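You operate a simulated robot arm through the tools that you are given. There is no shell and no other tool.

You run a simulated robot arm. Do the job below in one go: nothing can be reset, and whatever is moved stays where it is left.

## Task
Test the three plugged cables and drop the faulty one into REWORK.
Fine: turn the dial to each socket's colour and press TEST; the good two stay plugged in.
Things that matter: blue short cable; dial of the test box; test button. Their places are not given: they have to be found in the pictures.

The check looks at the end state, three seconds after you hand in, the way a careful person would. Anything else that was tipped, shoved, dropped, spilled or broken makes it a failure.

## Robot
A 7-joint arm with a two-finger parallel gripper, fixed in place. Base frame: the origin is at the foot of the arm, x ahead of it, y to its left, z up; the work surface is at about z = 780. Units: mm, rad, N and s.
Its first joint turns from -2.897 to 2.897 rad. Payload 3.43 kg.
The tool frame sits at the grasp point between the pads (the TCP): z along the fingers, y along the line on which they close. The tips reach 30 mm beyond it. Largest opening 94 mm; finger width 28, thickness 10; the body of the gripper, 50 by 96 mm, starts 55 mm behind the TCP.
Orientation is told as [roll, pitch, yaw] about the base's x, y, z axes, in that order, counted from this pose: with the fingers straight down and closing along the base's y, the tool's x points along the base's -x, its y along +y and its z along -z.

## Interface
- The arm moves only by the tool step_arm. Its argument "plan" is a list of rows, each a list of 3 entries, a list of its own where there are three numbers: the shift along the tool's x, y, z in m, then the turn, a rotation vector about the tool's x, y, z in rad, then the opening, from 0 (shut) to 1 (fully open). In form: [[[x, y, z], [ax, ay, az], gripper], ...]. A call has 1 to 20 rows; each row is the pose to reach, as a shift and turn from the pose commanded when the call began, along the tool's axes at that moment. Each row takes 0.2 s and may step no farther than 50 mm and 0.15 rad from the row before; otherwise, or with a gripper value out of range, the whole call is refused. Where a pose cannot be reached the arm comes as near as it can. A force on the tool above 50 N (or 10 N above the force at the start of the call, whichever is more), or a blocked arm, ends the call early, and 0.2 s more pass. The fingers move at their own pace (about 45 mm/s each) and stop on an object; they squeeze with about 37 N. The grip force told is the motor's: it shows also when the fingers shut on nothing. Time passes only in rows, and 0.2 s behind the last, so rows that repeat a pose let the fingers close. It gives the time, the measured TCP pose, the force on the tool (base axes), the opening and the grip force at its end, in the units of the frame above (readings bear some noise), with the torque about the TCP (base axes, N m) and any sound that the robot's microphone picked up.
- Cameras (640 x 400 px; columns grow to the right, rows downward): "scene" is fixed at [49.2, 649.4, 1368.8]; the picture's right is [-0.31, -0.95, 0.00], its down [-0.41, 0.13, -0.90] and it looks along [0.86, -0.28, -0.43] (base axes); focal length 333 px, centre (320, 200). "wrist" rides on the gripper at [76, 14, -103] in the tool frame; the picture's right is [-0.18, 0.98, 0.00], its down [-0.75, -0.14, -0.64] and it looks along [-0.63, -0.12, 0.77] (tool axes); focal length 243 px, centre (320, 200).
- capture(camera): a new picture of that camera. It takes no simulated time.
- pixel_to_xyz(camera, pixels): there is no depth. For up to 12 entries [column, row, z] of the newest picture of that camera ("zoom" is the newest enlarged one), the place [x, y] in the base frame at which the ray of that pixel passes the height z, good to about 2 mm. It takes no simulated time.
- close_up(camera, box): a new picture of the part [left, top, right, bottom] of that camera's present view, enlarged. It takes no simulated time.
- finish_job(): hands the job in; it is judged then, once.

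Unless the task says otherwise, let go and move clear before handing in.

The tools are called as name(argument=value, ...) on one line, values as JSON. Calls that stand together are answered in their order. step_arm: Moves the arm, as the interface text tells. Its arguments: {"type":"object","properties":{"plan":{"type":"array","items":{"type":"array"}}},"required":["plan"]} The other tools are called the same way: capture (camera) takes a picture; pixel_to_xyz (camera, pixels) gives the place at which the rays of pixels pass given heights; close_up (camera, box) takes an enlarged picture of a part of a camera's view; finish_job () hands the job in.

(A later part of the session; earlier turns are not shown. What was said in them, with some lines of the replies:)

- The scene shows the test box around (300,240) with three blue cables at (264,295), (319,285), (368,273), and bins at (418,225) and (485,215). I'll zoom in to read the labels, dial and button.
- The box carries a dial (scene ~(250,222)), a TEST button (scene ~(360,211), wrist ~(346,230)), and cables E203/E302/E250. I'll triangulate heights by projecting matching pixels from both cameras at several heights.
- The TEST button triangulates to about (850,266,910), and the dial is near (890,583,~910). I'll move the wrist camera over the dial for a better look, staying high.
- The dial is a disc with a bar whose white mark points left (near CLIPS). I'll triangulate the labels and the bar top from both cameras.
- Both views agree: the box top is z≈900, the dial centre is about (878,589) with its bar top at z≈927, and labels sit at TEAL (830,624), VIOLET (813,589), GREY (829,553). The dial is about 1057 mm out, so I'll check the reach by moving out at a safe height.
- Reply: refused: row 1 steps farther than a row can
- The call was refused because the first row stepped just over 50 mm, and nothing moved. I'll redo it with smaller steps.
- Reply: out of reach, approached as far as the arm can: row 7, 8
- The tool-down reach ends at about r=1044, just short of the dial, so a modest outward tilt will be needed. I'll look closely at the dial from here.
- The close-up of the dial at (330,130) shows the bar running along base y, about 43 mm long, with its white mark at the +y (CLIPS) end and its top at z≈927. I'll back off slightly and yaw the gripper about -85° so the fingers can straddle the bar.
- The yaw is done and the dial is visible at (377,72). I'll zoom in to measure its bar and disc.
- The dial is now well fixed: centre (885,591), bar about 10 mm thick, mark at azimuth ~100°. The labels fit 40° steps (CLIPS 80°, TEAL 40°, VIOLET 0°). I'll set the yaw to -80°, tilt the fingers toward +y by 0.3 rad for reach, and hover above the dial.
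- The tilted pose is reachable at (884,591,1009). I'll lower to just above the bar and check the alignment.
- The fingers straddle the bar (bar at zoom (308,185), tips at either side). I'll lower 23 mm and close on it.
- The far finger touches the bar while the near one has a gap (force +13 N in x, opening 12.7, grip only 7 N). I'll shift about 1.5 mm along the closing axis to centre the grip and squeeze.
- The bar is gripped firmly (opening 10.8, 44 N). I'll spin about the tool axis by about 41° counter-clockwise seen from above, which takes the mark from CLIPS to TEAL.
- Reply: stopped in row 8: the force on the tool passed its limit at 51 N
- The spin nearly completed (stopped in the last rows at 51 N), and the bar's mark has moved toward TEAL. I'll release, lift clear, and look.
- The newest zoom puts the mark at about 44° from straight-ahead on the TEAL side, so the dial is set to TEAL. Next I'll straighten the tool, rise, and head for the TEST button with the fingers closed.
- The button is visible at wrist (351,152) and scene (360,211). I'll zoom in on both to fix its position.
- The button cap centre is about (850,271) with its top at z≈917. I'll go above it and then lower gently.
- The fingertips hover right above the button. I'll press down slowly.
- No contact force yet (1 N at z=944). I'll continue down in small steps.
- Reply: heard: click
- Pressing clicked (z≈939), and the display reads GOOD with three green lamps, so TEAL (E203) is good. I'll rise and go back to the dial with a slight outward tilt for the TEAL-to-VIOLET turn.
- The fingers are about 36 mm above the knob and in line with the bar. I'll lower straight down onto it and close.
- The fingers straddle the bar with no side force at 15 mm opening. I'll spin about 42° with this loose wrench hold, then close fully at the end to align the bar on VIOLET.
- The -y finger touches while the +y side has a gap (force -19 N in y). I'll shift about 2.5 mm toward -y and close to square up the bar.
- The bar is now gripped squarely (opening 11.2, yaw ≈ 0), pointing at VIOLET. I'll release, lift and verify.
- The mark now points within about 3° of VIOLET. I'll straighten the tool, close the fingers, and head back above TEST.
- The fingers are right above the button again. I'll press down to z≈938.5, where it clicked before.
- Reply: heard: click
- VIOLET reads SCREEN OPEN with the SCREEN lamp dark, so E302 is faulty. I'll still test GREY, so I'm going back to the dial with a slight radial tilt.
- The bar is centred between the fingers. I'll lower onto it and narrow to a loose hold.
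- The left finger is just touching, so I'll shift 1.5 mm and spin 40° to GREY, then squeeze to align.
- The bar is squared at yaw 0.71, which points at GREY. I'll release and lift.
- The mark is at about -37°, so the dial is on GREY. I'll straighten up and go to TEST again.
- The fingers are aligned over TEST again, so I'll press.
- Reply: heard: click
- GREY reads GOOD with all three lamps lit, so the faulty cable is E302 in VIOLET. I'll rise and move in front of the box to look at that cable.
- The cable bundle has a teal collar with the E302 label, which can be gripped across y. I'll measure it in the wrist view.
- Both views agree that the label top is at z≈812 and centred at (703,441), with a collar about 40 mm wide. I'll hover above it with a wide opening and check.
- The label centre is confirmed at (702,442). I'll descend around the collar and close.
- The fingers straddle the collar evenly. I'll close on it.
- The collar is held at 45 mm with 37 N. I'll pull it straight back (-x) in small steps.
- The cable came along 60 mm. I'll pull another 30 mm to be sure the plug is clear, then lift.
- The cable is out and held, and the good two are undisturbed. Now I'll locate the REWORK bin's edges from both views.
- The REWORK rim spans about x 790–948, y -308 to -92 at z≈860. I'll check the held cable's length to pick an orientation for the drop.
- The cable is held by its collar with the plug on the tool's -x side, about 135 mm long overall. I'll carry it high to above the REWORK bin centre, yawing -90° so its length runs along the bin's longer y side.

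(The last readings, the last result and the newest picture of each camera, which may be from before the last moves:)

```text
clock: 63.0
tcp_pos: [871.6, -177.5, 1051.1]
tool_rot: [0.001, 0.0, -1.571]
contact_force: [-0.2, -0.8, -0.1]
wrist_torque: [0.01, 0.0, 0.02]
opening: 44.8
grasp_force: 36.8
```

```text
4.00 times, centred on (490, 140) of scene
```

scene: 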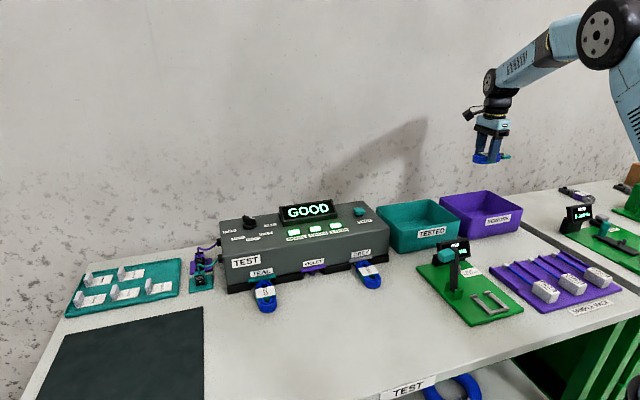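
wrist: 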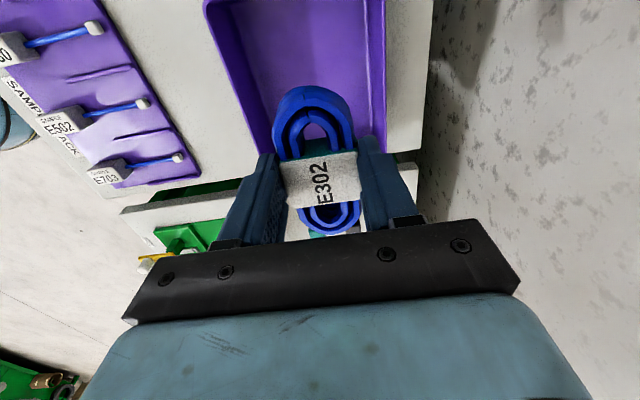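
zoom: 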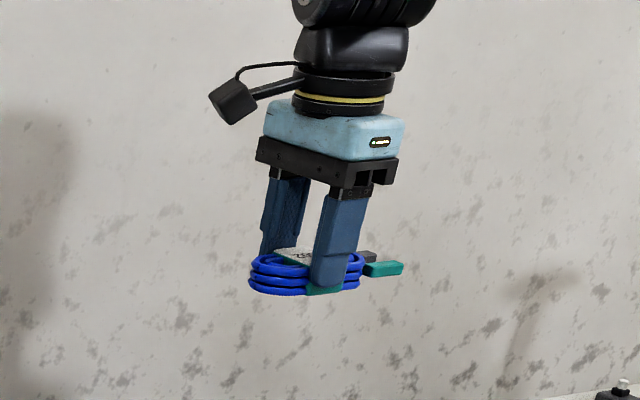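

The bin interior spans about x 785–947 and the cable hangs centred within it. I'll descend to just above the rim and check.

step_arm(plan=[[[0, 0.0, 0.04], [0, 0, 0], 0.2], [[0, -0.002, 0.08], [0, 0, 0], 0.2], [[0, -0.003, 0.115], [0, 0, 0], 0.2], [[0, -0.003, 0.15], [0, 0, 0], 0.2], [[0, -0.003, 0.15], [0, 0, 0], 0.2]])

capture(camera="wrist")

close_up(camera="scene", box=[420, 150, 540, 250])

```text
clock: 64.2
tcp_pos: [867.4, -178.5, 899.2]
tool_rot: [0.002, -0.001, -1.572]
contact_force: [-0.7, 0.7, -0.6]
wrist_torque: [0.01, 0.02, 0.02]
opening: 44.9
grasp_force: 36.7
```

```text
taken
```

wrist: 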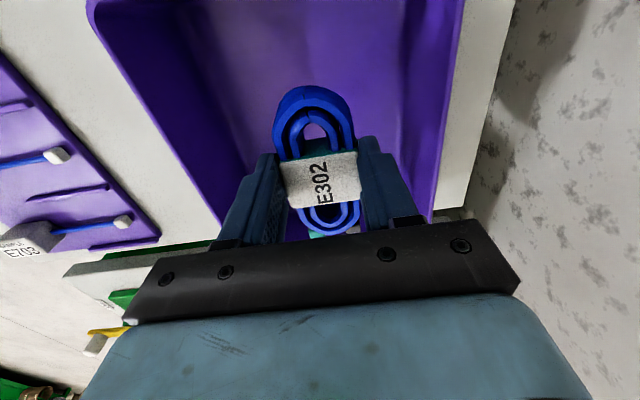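

```text
4.00 times, centred on (480, 200) of scene
```

zoom: 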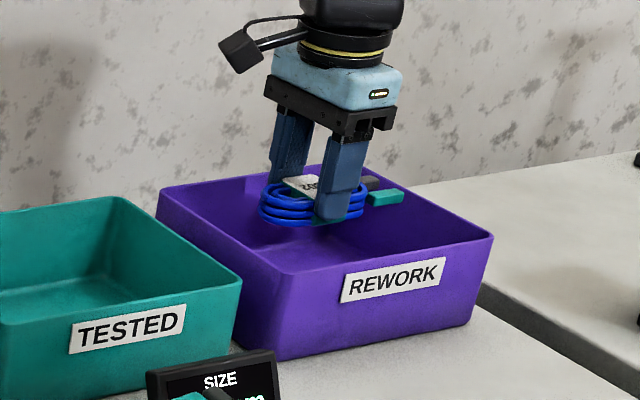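

The cable sits inside the bin outline with margin on all sides. I'll lower it in and release near the floor.

step_arm(plan=[[[0, 0, 0.02], [0, 0, 0], 0.2], [[0, 0, 0.04], [0, 0, 0], 0.2], [[0, 0, 0.052], [0, 0, 0], 0.2], [[0, 0, 0.062], [0, 0, 0], 0.2], [[0, 0, 0.062], [0, 0, 0], 0.2]])

capture(camera="wrist")

close_up(camera="scene", box=[420, 150, 540, 250])

```text
clock: 65.4
tcp_pos: [867.5, -178.6, 838.2]
tool_rot: [0.001, 0.0, -1.572]
contact_force: [-0.2, 0.2, -0.6]
wrist_torque: [0.03, 0.02, 0.0]
opening: 44.9
grasp_force: 37.1
```

```text
taken
```

wrist: 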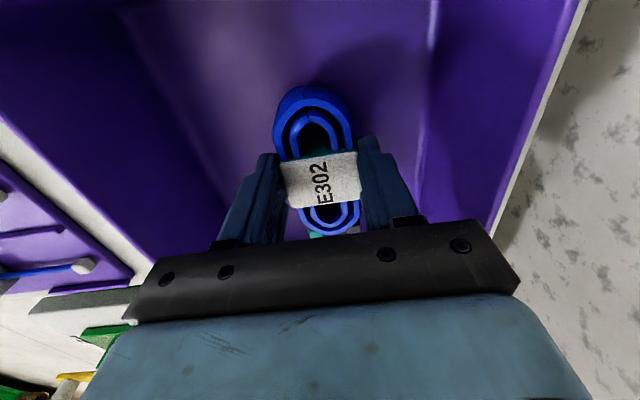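

```text
4.00 times, centred on (480, 200) of scene
```

zoom: 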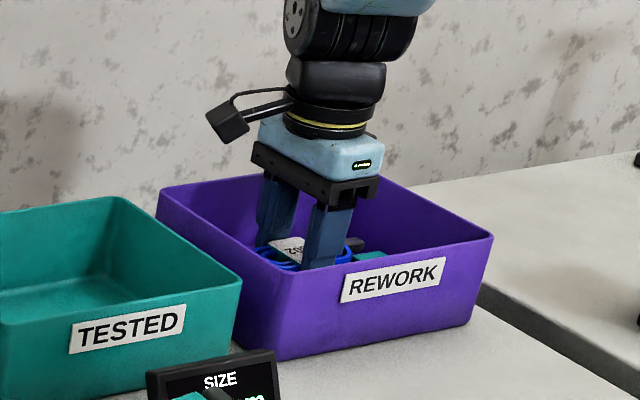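

There's no contact and clear walls all round. I'll lower 8 mm more and release with a moderate opening.

step_arm(plan=[[[0, 0, 0.004], [0, 0, 0], 0.2], [[0, 0, 0.008], [0, 0, 0], 0.2], [[0, 0, 0.008], [0, 0, 0], 0.55], [[0, 0, 0.008], [0, 0, 0], 0.68], [[0, 0, 0.008], [0, 0, 0], 0.68], [[0, 0, 0.008], [0, 0, 0], 0.68], [[0, 0, -0.02], [0, 0, 0], 0.68], [[0, 0, -0.06], [0, 0, 0], 0.68], [[0, 0, -0.1], [0, 0, 0], 0.68], [[0, 0, -0.14], [0, 0, 0], 0.68], [[0, 0, -0.18], [0, 0, 0], 0.68], [[0, 0, -0.22], [0, 0, 0], 0.68], [[0, 0, -0.22], [0, 0, 0], 0.68]])

capture(camera="wrist")

capture(camera="scene")

close_up(camera="scene", box=[420, 150, 540, 250])

```text
clock: 68.2
tcp_pos: [867.5, -177.9, 1058.3]
tool_rot: [0.002, 0.0, -1.571]
contact_force: [-1.1, -0.2, 0.0]
wrist_torque: [-0.02, -0.04, 0.02]
opening: 63.9
grasp_force: 0.0
```

```text
taken
```

wrist: 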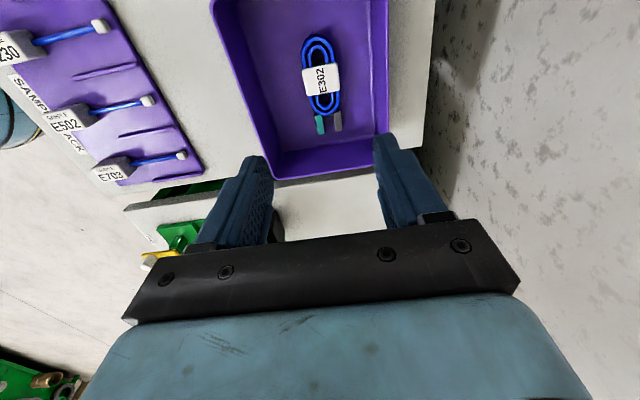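

```text
taken
```

scene: 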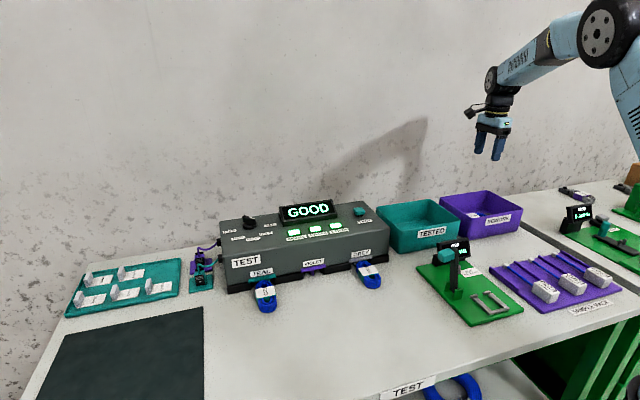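

```text
4.00 times, centred on (480, 200) of scene
```

zoom: 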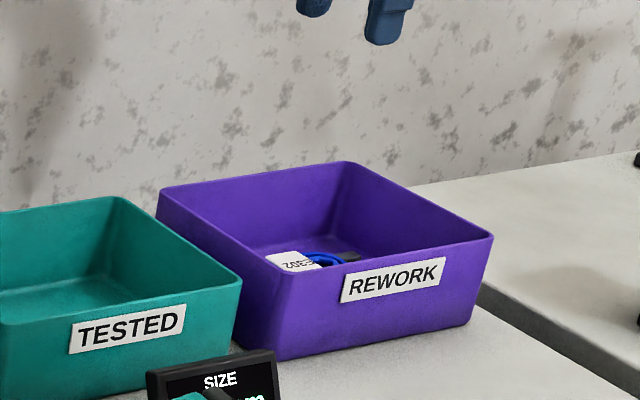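

E302 lies flat in REWORK (wrist (320,80)), and the gripper is empty and clear. One last check on the two good cables.

close_up(camera="scene", box=[210, 190, 400, 310])

```text
3.33 times, centred on (305, 250) of scene
```

zoom: 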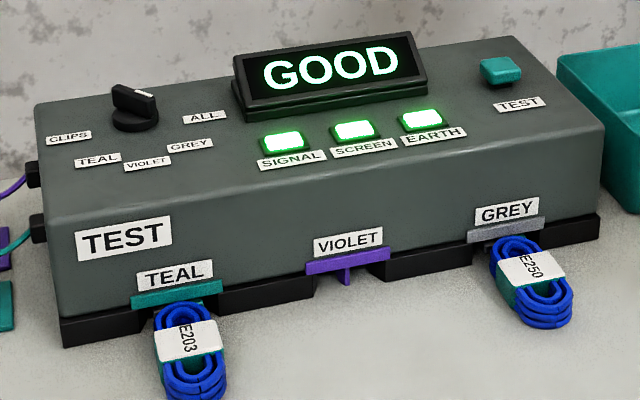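

E203 and E250 are still plugged in at TEAL and GREY, the VIOLET socket is empty, and E302 is in REWORK. Handing the job in.

finish_job()

```text
The job is handed in.
```

All three cables were tested, and the faulty one, E302 from the VIOLET socket, is now in the REWORK bin. The job is handed in, but no verdict came back.

| Socket | Cable | Test box reading | Where it is now |
|---|---|---|---|
| TEAL | E203 | GOOD, all three lamps lit | Still plugged in |
| VIOLET | E302 | SCREEN OPEN, SCREEN lamp dark | In REWORK |
| GREY | E250 | GOOD, all three lamps lit | Still plugged in |

The last pictures show E302 lying flat in the bin and nothing else visibly moved. The dial is left pointing at GREY, and the gripper is open and clear above the bin.

While turning the dial from CLIPS to TEAL, the arm briefly hit its 50 N force limit and stopped. The dial had already reached TEAL and showed no sign of damage.
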